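You operate a simulated robot arm through the tools that you are given. There is no shell and no other tool. Be economical: measure what you need, move in short steps, check, and stop when the job is done.

Carry out the task below with a simulated robot arm. There is one attempt and no reset: what you move stays moved.

TASK
Press the yellow bleed button three times.
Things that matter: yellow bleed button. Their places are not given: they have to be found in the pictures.

It is judged by the outcome, as a careful person would: the job done as asked, and still so three seconds after it is handed in. It fails if anything else is knocked over, pushed out of place, dropped, spilled or broken.

THE ROBOT
A 7-joint arm with a two-finger parallel gripper, fixed in place. Base frame: the origin is at the foot of the arm, x ahead of it, y to its left, z up. Lengths are in mm, angles in rad, forces in N, time in s.
Its first joint turns from -1.152 to 1.152 rad. Payload 2.6 kg.
Tool frame: the origin (TCP) lies between the finger pads and is the grasp point; the fingertips stand 30 mm ahead of it; z points along the fingers, y is the line along which they close. The gripper opens to 94 mm. The fingers are 28 mm wide and 10 mm thick; the gripper's body (50 by 96 mm) begins 55 mm behind the TCP.
Orientation is that of the tool frame in the base frame, as a unit quaternion [x, y, z, w]. With the fingers straight down and closing along the base's y, the tool's x points along the base's -x, its y along +y and its z along -z.

THE INTERFACE
- The arm moves only by the tool nudge_tool. Its argument "moves" is a list of rows, each a list of 7 numbers: the turn, a rotation vector about the tool's x, y, z in units of 5 degrees (1.0 is 5 degrees), then the shift along the tool's x, y, z in units of 50 mm (1.0 is 50 mm), then the finger opening in mm, from 0 to 94. In form: [[wx, wy, wz, dx, dy, dz, grip], ...]. A call has 1 to 8 rows; each row shifts and turns the commanded pose from where the row before left it, along the tool's axes as they then stand. A call with a number of a shift or a turn outside -1 to 1 is refused whole. A row lasts 0.2 s, in which the tool goes at most 50 mm and 0.15 rad; a call with a longer step from one row to the next is refused whole, and so is a gripper value outside its range. A pose out of reach is approached as far as the arm can. The call stops where the force on the tool passes 40 N (or 10 N more than at its start, if that is more) or the arm is blocked; 0.2 s more then pass. The fingers move at their own pace (about 72 mm/s each) and stop on an object; they squeeze with about 30 N. The grip force told is the motor's: it shows also when the fingers shut on nothing. Time passes only in rows, and 0.2 s behind the last, so rows that do not move let the fingers close. It gives the time, the measured TCP pose, the force on the tool (base axes), the opening and the grip force at its end, in the units of the frame above (readings bear some noise), and new pictures: "views" is both (left out), scene, wrist or none.
- Cameras (640 x 400 px; columns grow to the right, rows downward): "scene" is fixed at [37.8, 428.4, 575.7]; the picture's right is [-0.77, -0.64, 0.00], its down [-0.29, 0.35, -0.89] and it looks along [0.57, -0.68, -0.45] (base axes); focal length 322 px, centre (320, 200). "wrist" rides on the gripper at [-37, 0, -58] in the tool frame; the picture's right is [0.00, -1.00, 0.00], its down [0.97, 0.00, -0.24] and it looks along [0.24, 0.00, 0.97] (tool axes); focal length 218 px, centre (320, 200).
- measure_at(camera, pixels): for up to 12 pixels [column, row] of the newest picture of that camera ("zoom" is the newest enlarged one), the place [x, y, z] in the base frame of the surface seen there, good to about 2 mm. No time passes.
- zoom(camera, box): a new picture of the part [left, top, right, bottom] of that camera's present view, enlarged. No time passes.
- job_done(): hands the job in; it is judged then, once.

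Work in short steps. Measure before you move; look again where a grasp or a placing could have gone wrong, and mend it. You have 60 turns and 120 pictures in all, the two below and enlarged ones among them. Open the gripper and draw the arm clear of the work before you hand the job in, unless the task says otherwise; then end with one line.

The tools are called after ">>>" as a command line: name --pt "numbers of a row" for each row, then --argument value for the rest, lists and objects as JSON in quotes. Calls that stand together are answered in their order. nudge_tool: Moves the arm, as the interface text tells. Its arguments: {"type":"object","properties":{"moves":{"type":"array","items":{"type":"array","items":{"type":"number"}}},"views":{"type":"string","enum":["both","scene","wrist","none"]}},"required":["moves"]} The other tools are called the same way: measure_at (camera, pixels) gives the place of the surface under pixels of a picture; zoom (camera, box) takes an enlarged picture of a part of a camera's view; job_done () hands the job in.

At the start:

```text
clock: 0.0
position: [403.4, 32.6, 301.9]
tcp_rot: [0.0, 1.0, 0.0, 0.0]
force: [0.6, 1.0, -0.1]
gripper_width: 94.0
gripper_force: 0.0
```

scene: 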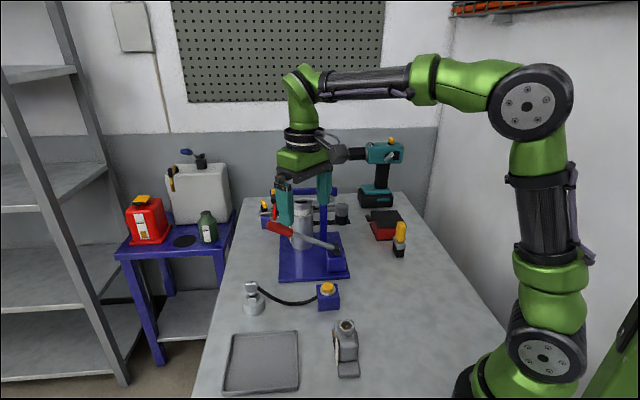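
wrist: 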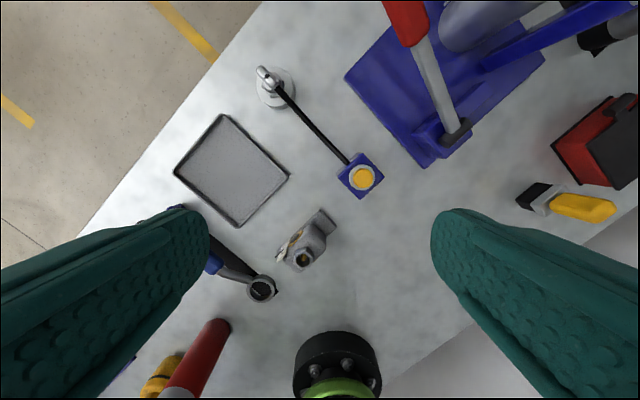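

The yellow button on a blue box shows at scene (327,288) and wrist (362,177). I'll zoom and measure it.

>>> zoom --camera "scene" --box '[230, 260, 390, 360]'

>>> measure_at --camera "wrist" --pixels '[[362, 177], [355, 177], [369, 177], [362, 170], [362, 184], [346, 178], [362, 157], [379, 175], [362, 194]]'

>>> measure_at --camera "scene" --pixels '[[327, 286], [327, 289], [320, 293], [336, 291], [328, 305]]'

```text
4.00 times, centred on (310, 310) of scene
```

zoom: 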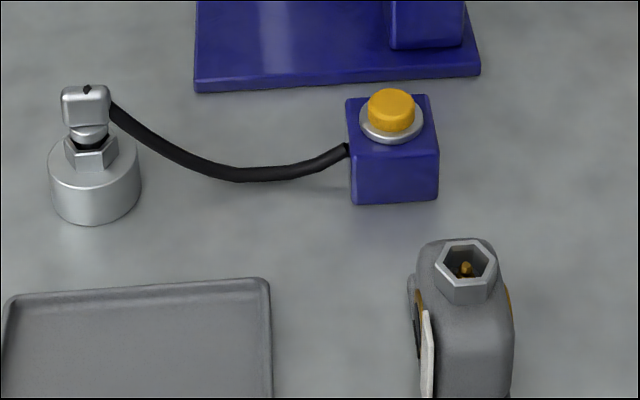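

```text
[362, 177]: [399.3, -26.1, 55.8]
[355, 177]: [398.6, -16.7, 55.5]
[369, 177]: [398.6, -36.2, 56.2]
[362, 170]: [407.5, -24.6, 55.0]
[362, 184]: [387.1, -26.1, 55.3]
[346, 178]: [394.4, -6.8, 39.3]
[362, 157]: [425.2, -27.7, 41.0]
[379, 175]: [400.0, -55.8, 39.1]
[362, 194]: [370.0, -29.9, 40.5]
```

```text
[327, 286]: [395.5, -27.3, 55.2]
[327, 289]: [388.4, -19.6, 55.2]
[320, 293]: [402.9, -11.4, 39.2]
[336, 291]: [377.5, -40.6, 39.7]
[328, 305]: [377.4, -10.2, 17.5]
```

The button's top is at about (397, -26, 55). Next I check the heights of the nearby things (pump lever, grey coupling, table).

>>> measure_at --camera "wrist" --pixels '[[455, 130], [440, 85], [405, 20], [318, 222], [303, 258], [380, 220], [435, 145], [300, 120], [550, 200]]'

>>> nudge_tool --pt "0 0 0 0 0 0 0" --pt "0 0 0 0 0 0 0" --pt "0 0 0 0 0 0 0" --pt "0 0 0 0 0 0 0" --views "none"

```text
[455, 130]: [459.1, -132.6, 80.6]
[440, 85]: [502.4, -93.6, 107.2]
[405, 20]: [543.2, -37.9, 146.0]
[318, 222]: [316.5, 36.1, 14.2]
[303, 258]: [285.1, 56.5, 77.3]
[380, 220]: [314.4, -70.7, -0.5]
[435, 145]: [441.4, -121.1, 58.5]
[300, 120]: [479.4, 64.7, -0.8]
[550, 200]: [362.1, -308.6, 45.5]
```

```text
clock: 1.0
position: [403.6, 34.3, 301.5]
tcp_rot: [0.0, 1.0, 0.0, 0.0]
force: [0.2, 0.0, -0.4]
gripper_width: 0.0
gripper_force: 29.4
```

The table here is about z = 0, and the path to the button is clear. With the gripper closed, I move above the button and down to a tip height of about 75.

>>> nudge_tool --pt "0 0 0 0.06 -0.6 0 0" --pt "0 0 0 0.06 -0.6 0 0" --pt "0 0 0 0 0 0.9 0" --pt "0 0 0 0 0 0.9 0" --pt "0 0 0 0 0 0.9 0" --pt "0 0 0 0 0 0.9 0" --pt "0 0 0 0 0 0.3 0" --pt "0 0 0 0 0 0 0"

```text
clock: 2.8
position: [397.6, -29.0, 105.6]
tcp_rot: [0.0, 1.0, 0.0, 0.0]
force: [-0.8, -0.1, -0.9]
gripper_width: 0.1
gripper_force: 30.1
```

scene: 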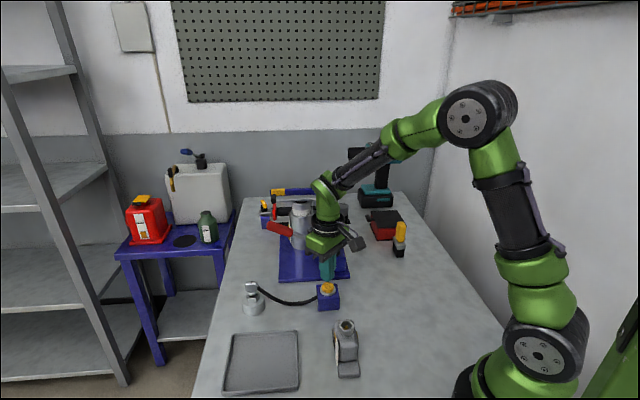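
wrist: 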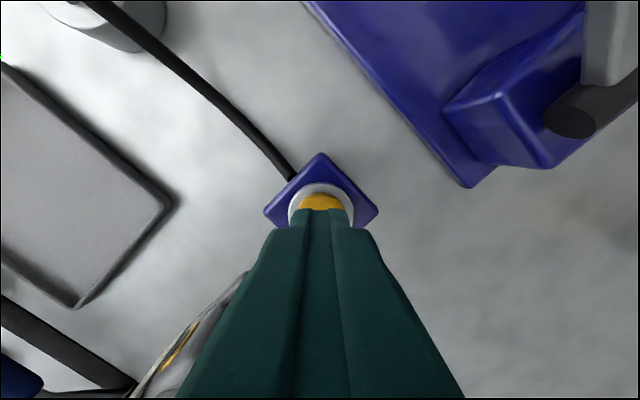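

The fingers are over the button (wrist ~(321,203)). I come down to just above it, then in small steps to feel the contact.

>>> nudge_tool --pt "0 0 0 0 0.03 0.2 0" --pt "0 0 0 0 0 0.14 0" --pt "0 0 0 0 0 0.04 0" --pt "0 0 0 0 0 0.04 0" --pt "0 0 0 0 0 0.02 0" --pt "0 0 0 0 0 0.0 0"

>>> zoom --camera "scene" --box '[280, 250, 376, 310]'

```text
clock: 4.2
position: [396.8, -25.0, 83.7]
tcp_rot: [0.0, 1.0, 0.001, 0.0]
force: [0.4, 0.0, 0.8]
gripper_width: 0.0
gripper_force: 29.8
```

scene: 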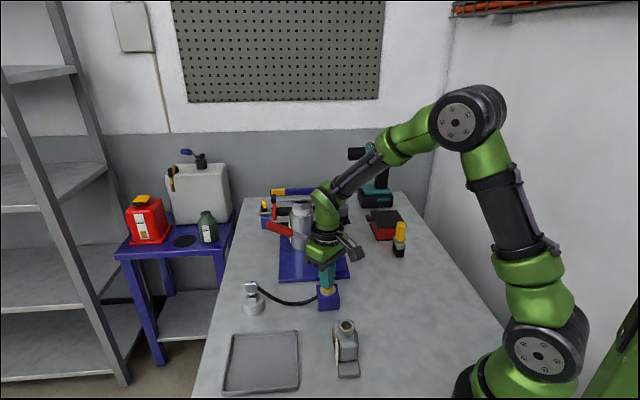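
wrist: 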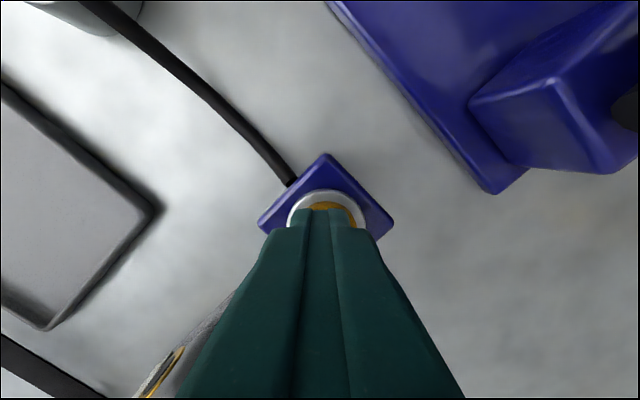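

```text
6.67 times, centred on (328, 280) of scene
```

zoom: 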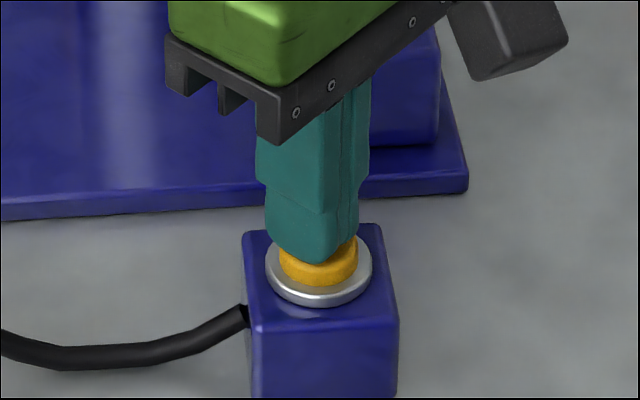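

Tips are at the button's top with no notable force yet, about 3 mm to the +y side. I shift slightly and press down in 1 mm steps, watching the force.

>>> nudge_tool --pt "0 0 0 0 0 -0.06 0" --pt "0 0 0 -0.02 -0.04 0 0" --pt "0 0 0 0 0 0.06 0" --pt "0 0 0 0 0 0.02 0" --pt "0 0 0 0 0 0.02 0" --pt "0 0 0 0 0 0.02 0" --views "none"

>>> zoom --camera "scene" --box '[280, 250, 376, 310]'

```text
clock: 5.6
position: [398.8, -28.2, 82.0]
tcp_rot: [0.0, 1.0, 0.0, 0.0]
force: [-0.3, -0.1, 3.9]
gripper_width: 0.0
gripper_force: 30.0
```

```text
6.67 times, centred on (328, 280) of scene
```

zoom: 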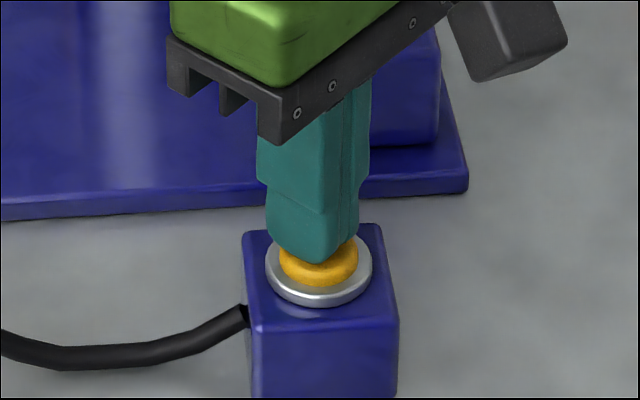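

The button is moving down under 4 N. I continue in 1 mm steps to find the end of travel.

>>> nudge_tool --pt "0 0 0 0 0 0.02 0" --pt "0 0 0 0 0 0.02 0" --views "none"

>>> zoom --camera "scene" --box '[280, 250, 376, 310]'

```text
clock: 6.2
position: [399.6, -27.4, 78.8]
tcp_rot: [0.0, 1.0, 0.0, 0.0]
force: [-3.6, -0.1, 7.7]
gripper_width: 0.1
gripper_force: 30.9
```

```text
6.67 times, centred on (328, 280) of scene
```

zoom: 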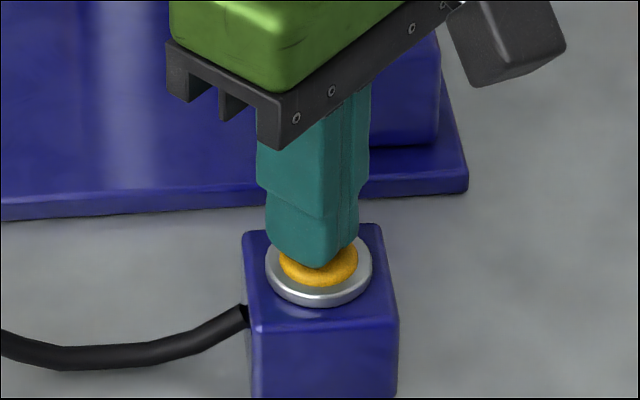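

7.7 N and still moving; I go one or two millimetres more.

>>> nudge_tool --pt "0 0 0 0 0 0.02 0" --pt "0 0 0 0 0 0.02 0" --views "none"

>>> zoom --camera "scene" --box '[280, 250, 376, 310]'

```text
clock: 6.8
position: [398.4, -28.3, 78.5]
tcp_rot: [0.001, 1.0, 0.001, 0.0]
force: [-17.2, 0.9, 33.2]
gripper_width: 0.0
gripper_force: 30.0
```

```text
6.67 times, centred on (328, 280) of scene
```

zoom: 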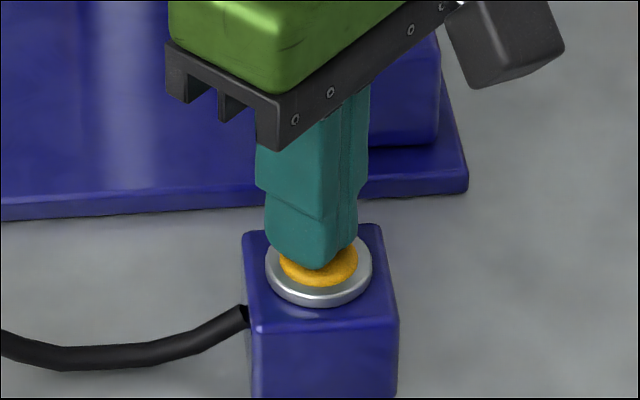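

Force jumped to 33 N: end of travel, so press one is complete. I lift about 13 mm to release and check the button comes back.

>>> nudge_tool --pt "0 0 0 0 0 -0.06 0" --pt "0 0 0 0 0 -0.2 0" --pt "0 0 0 0 0 0 0" --pt "0 0 0 0 0 0 0" --views "wrist"

>>> zoom --camera "scene" --box '[280, 250, 376, 310]'

```text
clock: 7.8
position: [400.8, -26.5, 88.5]
tcp_rot: [0.0, 1.0, 0.0, 0.0]
force: [0.4, -0.9, 0.7]
gripper_width: 0.0
gripper_force: 29.5
```

wrist: 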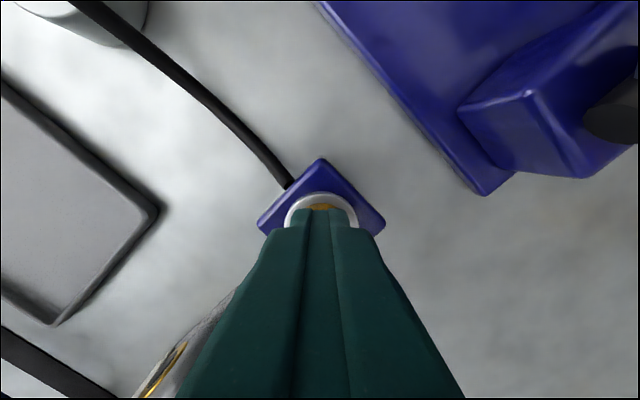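

```text
6.67 times, centred on (328, 280) of scene
```

zoom: 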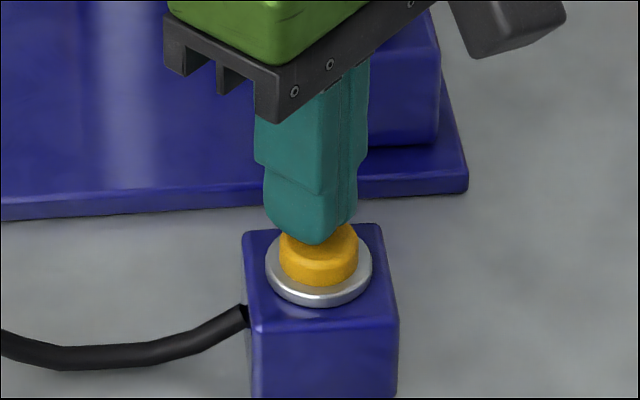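

The button sprang back and the box hasn't moved. Second press: down the same depth, brief dwell.

>>> nudge_tool --pt "0 0 0 0.02 0 0.1 0" --pt "0 0 0 0 0 0.06 0" --pt "0 0 0 0 0 0.04 0" --pt "0 0 0 0 0 0.03 0" --pt "0 0 0 0 0 0.02 0" --pt "0 0 0 0 0 0 0" --views "none"

>>> zoom --camera "scene" --box '[280, 250, 376, 310]'

```text
clock: 9.2
position: [398.1, -28.7, 79.2]
tcp_rot: [0.0, 1.0, 0.0, 0.002]
force: [0.3, 0.4, 13.0]
gripper_width: 0.0
gripper_force: 30.0
```

```text
6.67 times, centred on (328, 280) of scene
```

zoom: 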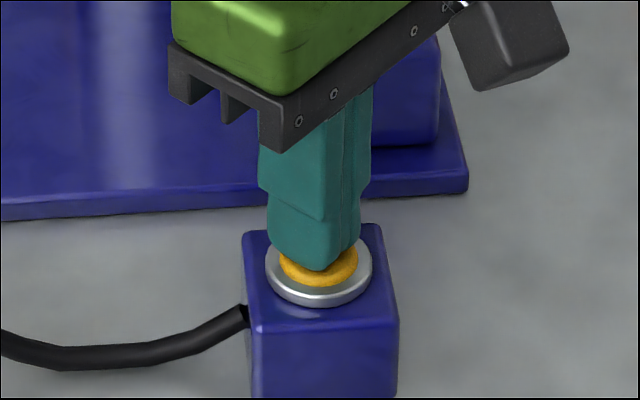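

13 N, at or near the bottom; I press half a millimetre more to be sure.

>>> nudge_tool --pt "0 0 0 0 0 0.015 0" --pt "0 0 0 0 0 0 0" --views "none"

```text
clock: 9.8
position: [398.2, -27.7, 76.8]
tcp_rot: [0.0, 1.0, 0.001, 0.002]
force: [-5.6, 0.8, 36.0]
gripper_width: 0.0
gripper_force: 30.3
```

36 N: press two bottomed. Release again and check.

>>> nudge_tool --pt "0 0 0 0 0 -0.06 0" --pt "0 0 0 0 0 -0.205 0" --pt "0 0 0 0 0 0 0" --pt "0 0 0 0 0 0 0" --views "none"

>>> zoom --camera "scene" --box '[280, 250, 376, 310]'

```text
clock: 10.8
position: [396.9, -28.2, 90.0]
tcp_rot: [0.001, 1.0, 0.0, 0.0]
force: [-0.1, -0.1, -0.4]
gripper_width: 0.1
gripper_force: 29.8
```

```text
6.67 times, centred on (328, 280) of scene
```

zoom: 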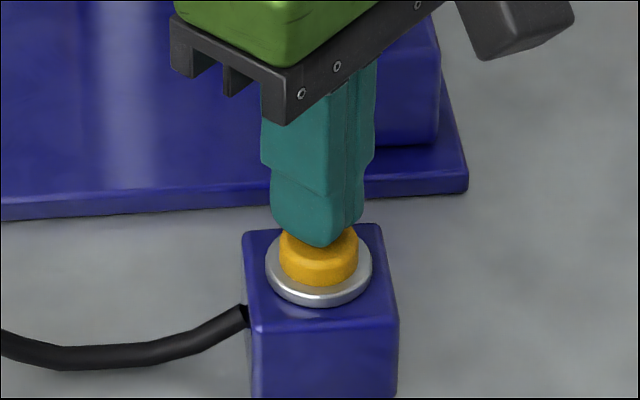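

The button is out again. Third press, to the same depth.

>>> nudge_tool --pt "0 0 0 0 0 0.1 0" --pt "0 0 0 0 0 0.06 0" --pt "0 0 0 0 0 0.04 0" --pt "0 0 0 0 0 0.03 0" --pt "0 0 0 0 0 0.02 0" --pt "0 0 0 0 0 0.013 0" --pt "0 0 0 0 0 0 0" --views "none"

```text
clock: 12.3
position: [397.1, -27.6, 78.9]
tcp_rot: [0.002, 1.0, 0.0, 0.002]
force: [-4.2, 0.3, 9.4]
gripper_width: 0.2
gripper_force: 29.9
stopped in row 7: the force on the tool passed its limit (the readings are from after the stop); the commanded pose is now the measured one
```

The force limit was reached at the bottom, so press three is complete. I release and draw the arm up, opening the gripper once high.

>>> nudge_tool --pt "0 0 0 0 0 -0.2 0" --pt "0 0 0 0 0 -0.8 0" --pt "0 0 0 0 0 -0.9 0" --pt "0 0 0 0 0 -0.9 0" --pt "0 0 0 0 0 -0.9 94" --pt "0 0 0 0 0 -0.5 94" --pt "0 0 0 0 0 0 94" --pt "0 0 0 0 0 0 94"

>>> zoom --camera "scene" --box '[230, 260, 390, 360]'

```text
clock: 14.1
position: [396.1, -26.6, 288.5]
tcp_rot: [0.001, 1.0, 0.0, 0.001]
force: [-0.6, 1.5, 0.2]
gripper_width: 94.0
gripper_force: 0.0
```

scene: 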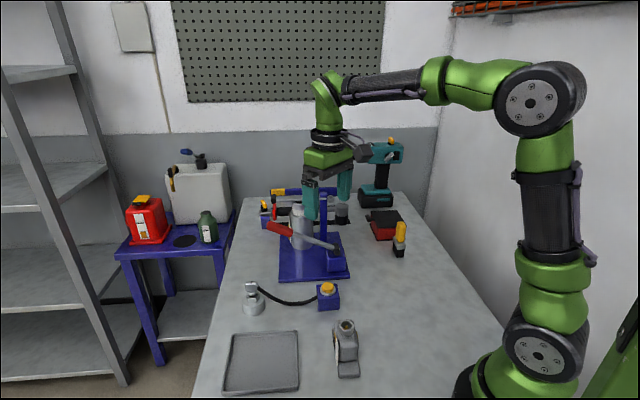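
wrist: 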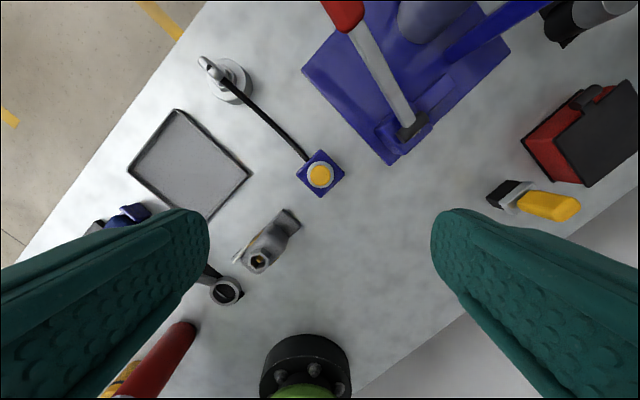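

```text
4.00 times, centred on (310, 310) of scene
```

zoom: 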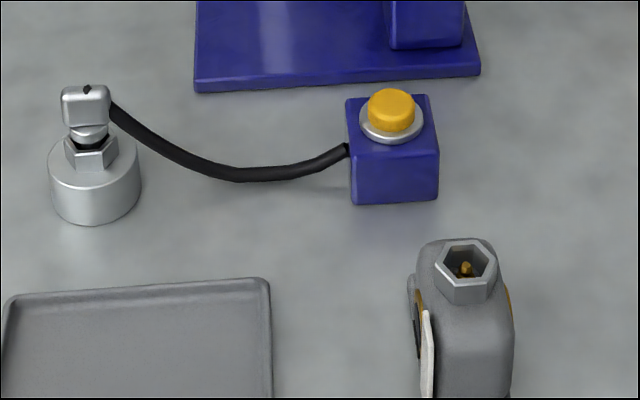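

The button is out, nothing else has moved, and the arm is clear with the gripper open. I hand it in.

>>> job_done

```text
The job is handed in.
```

I pressed the yellow bleed button three times, each time to the end of its travel and fully released; nothing else was moved.
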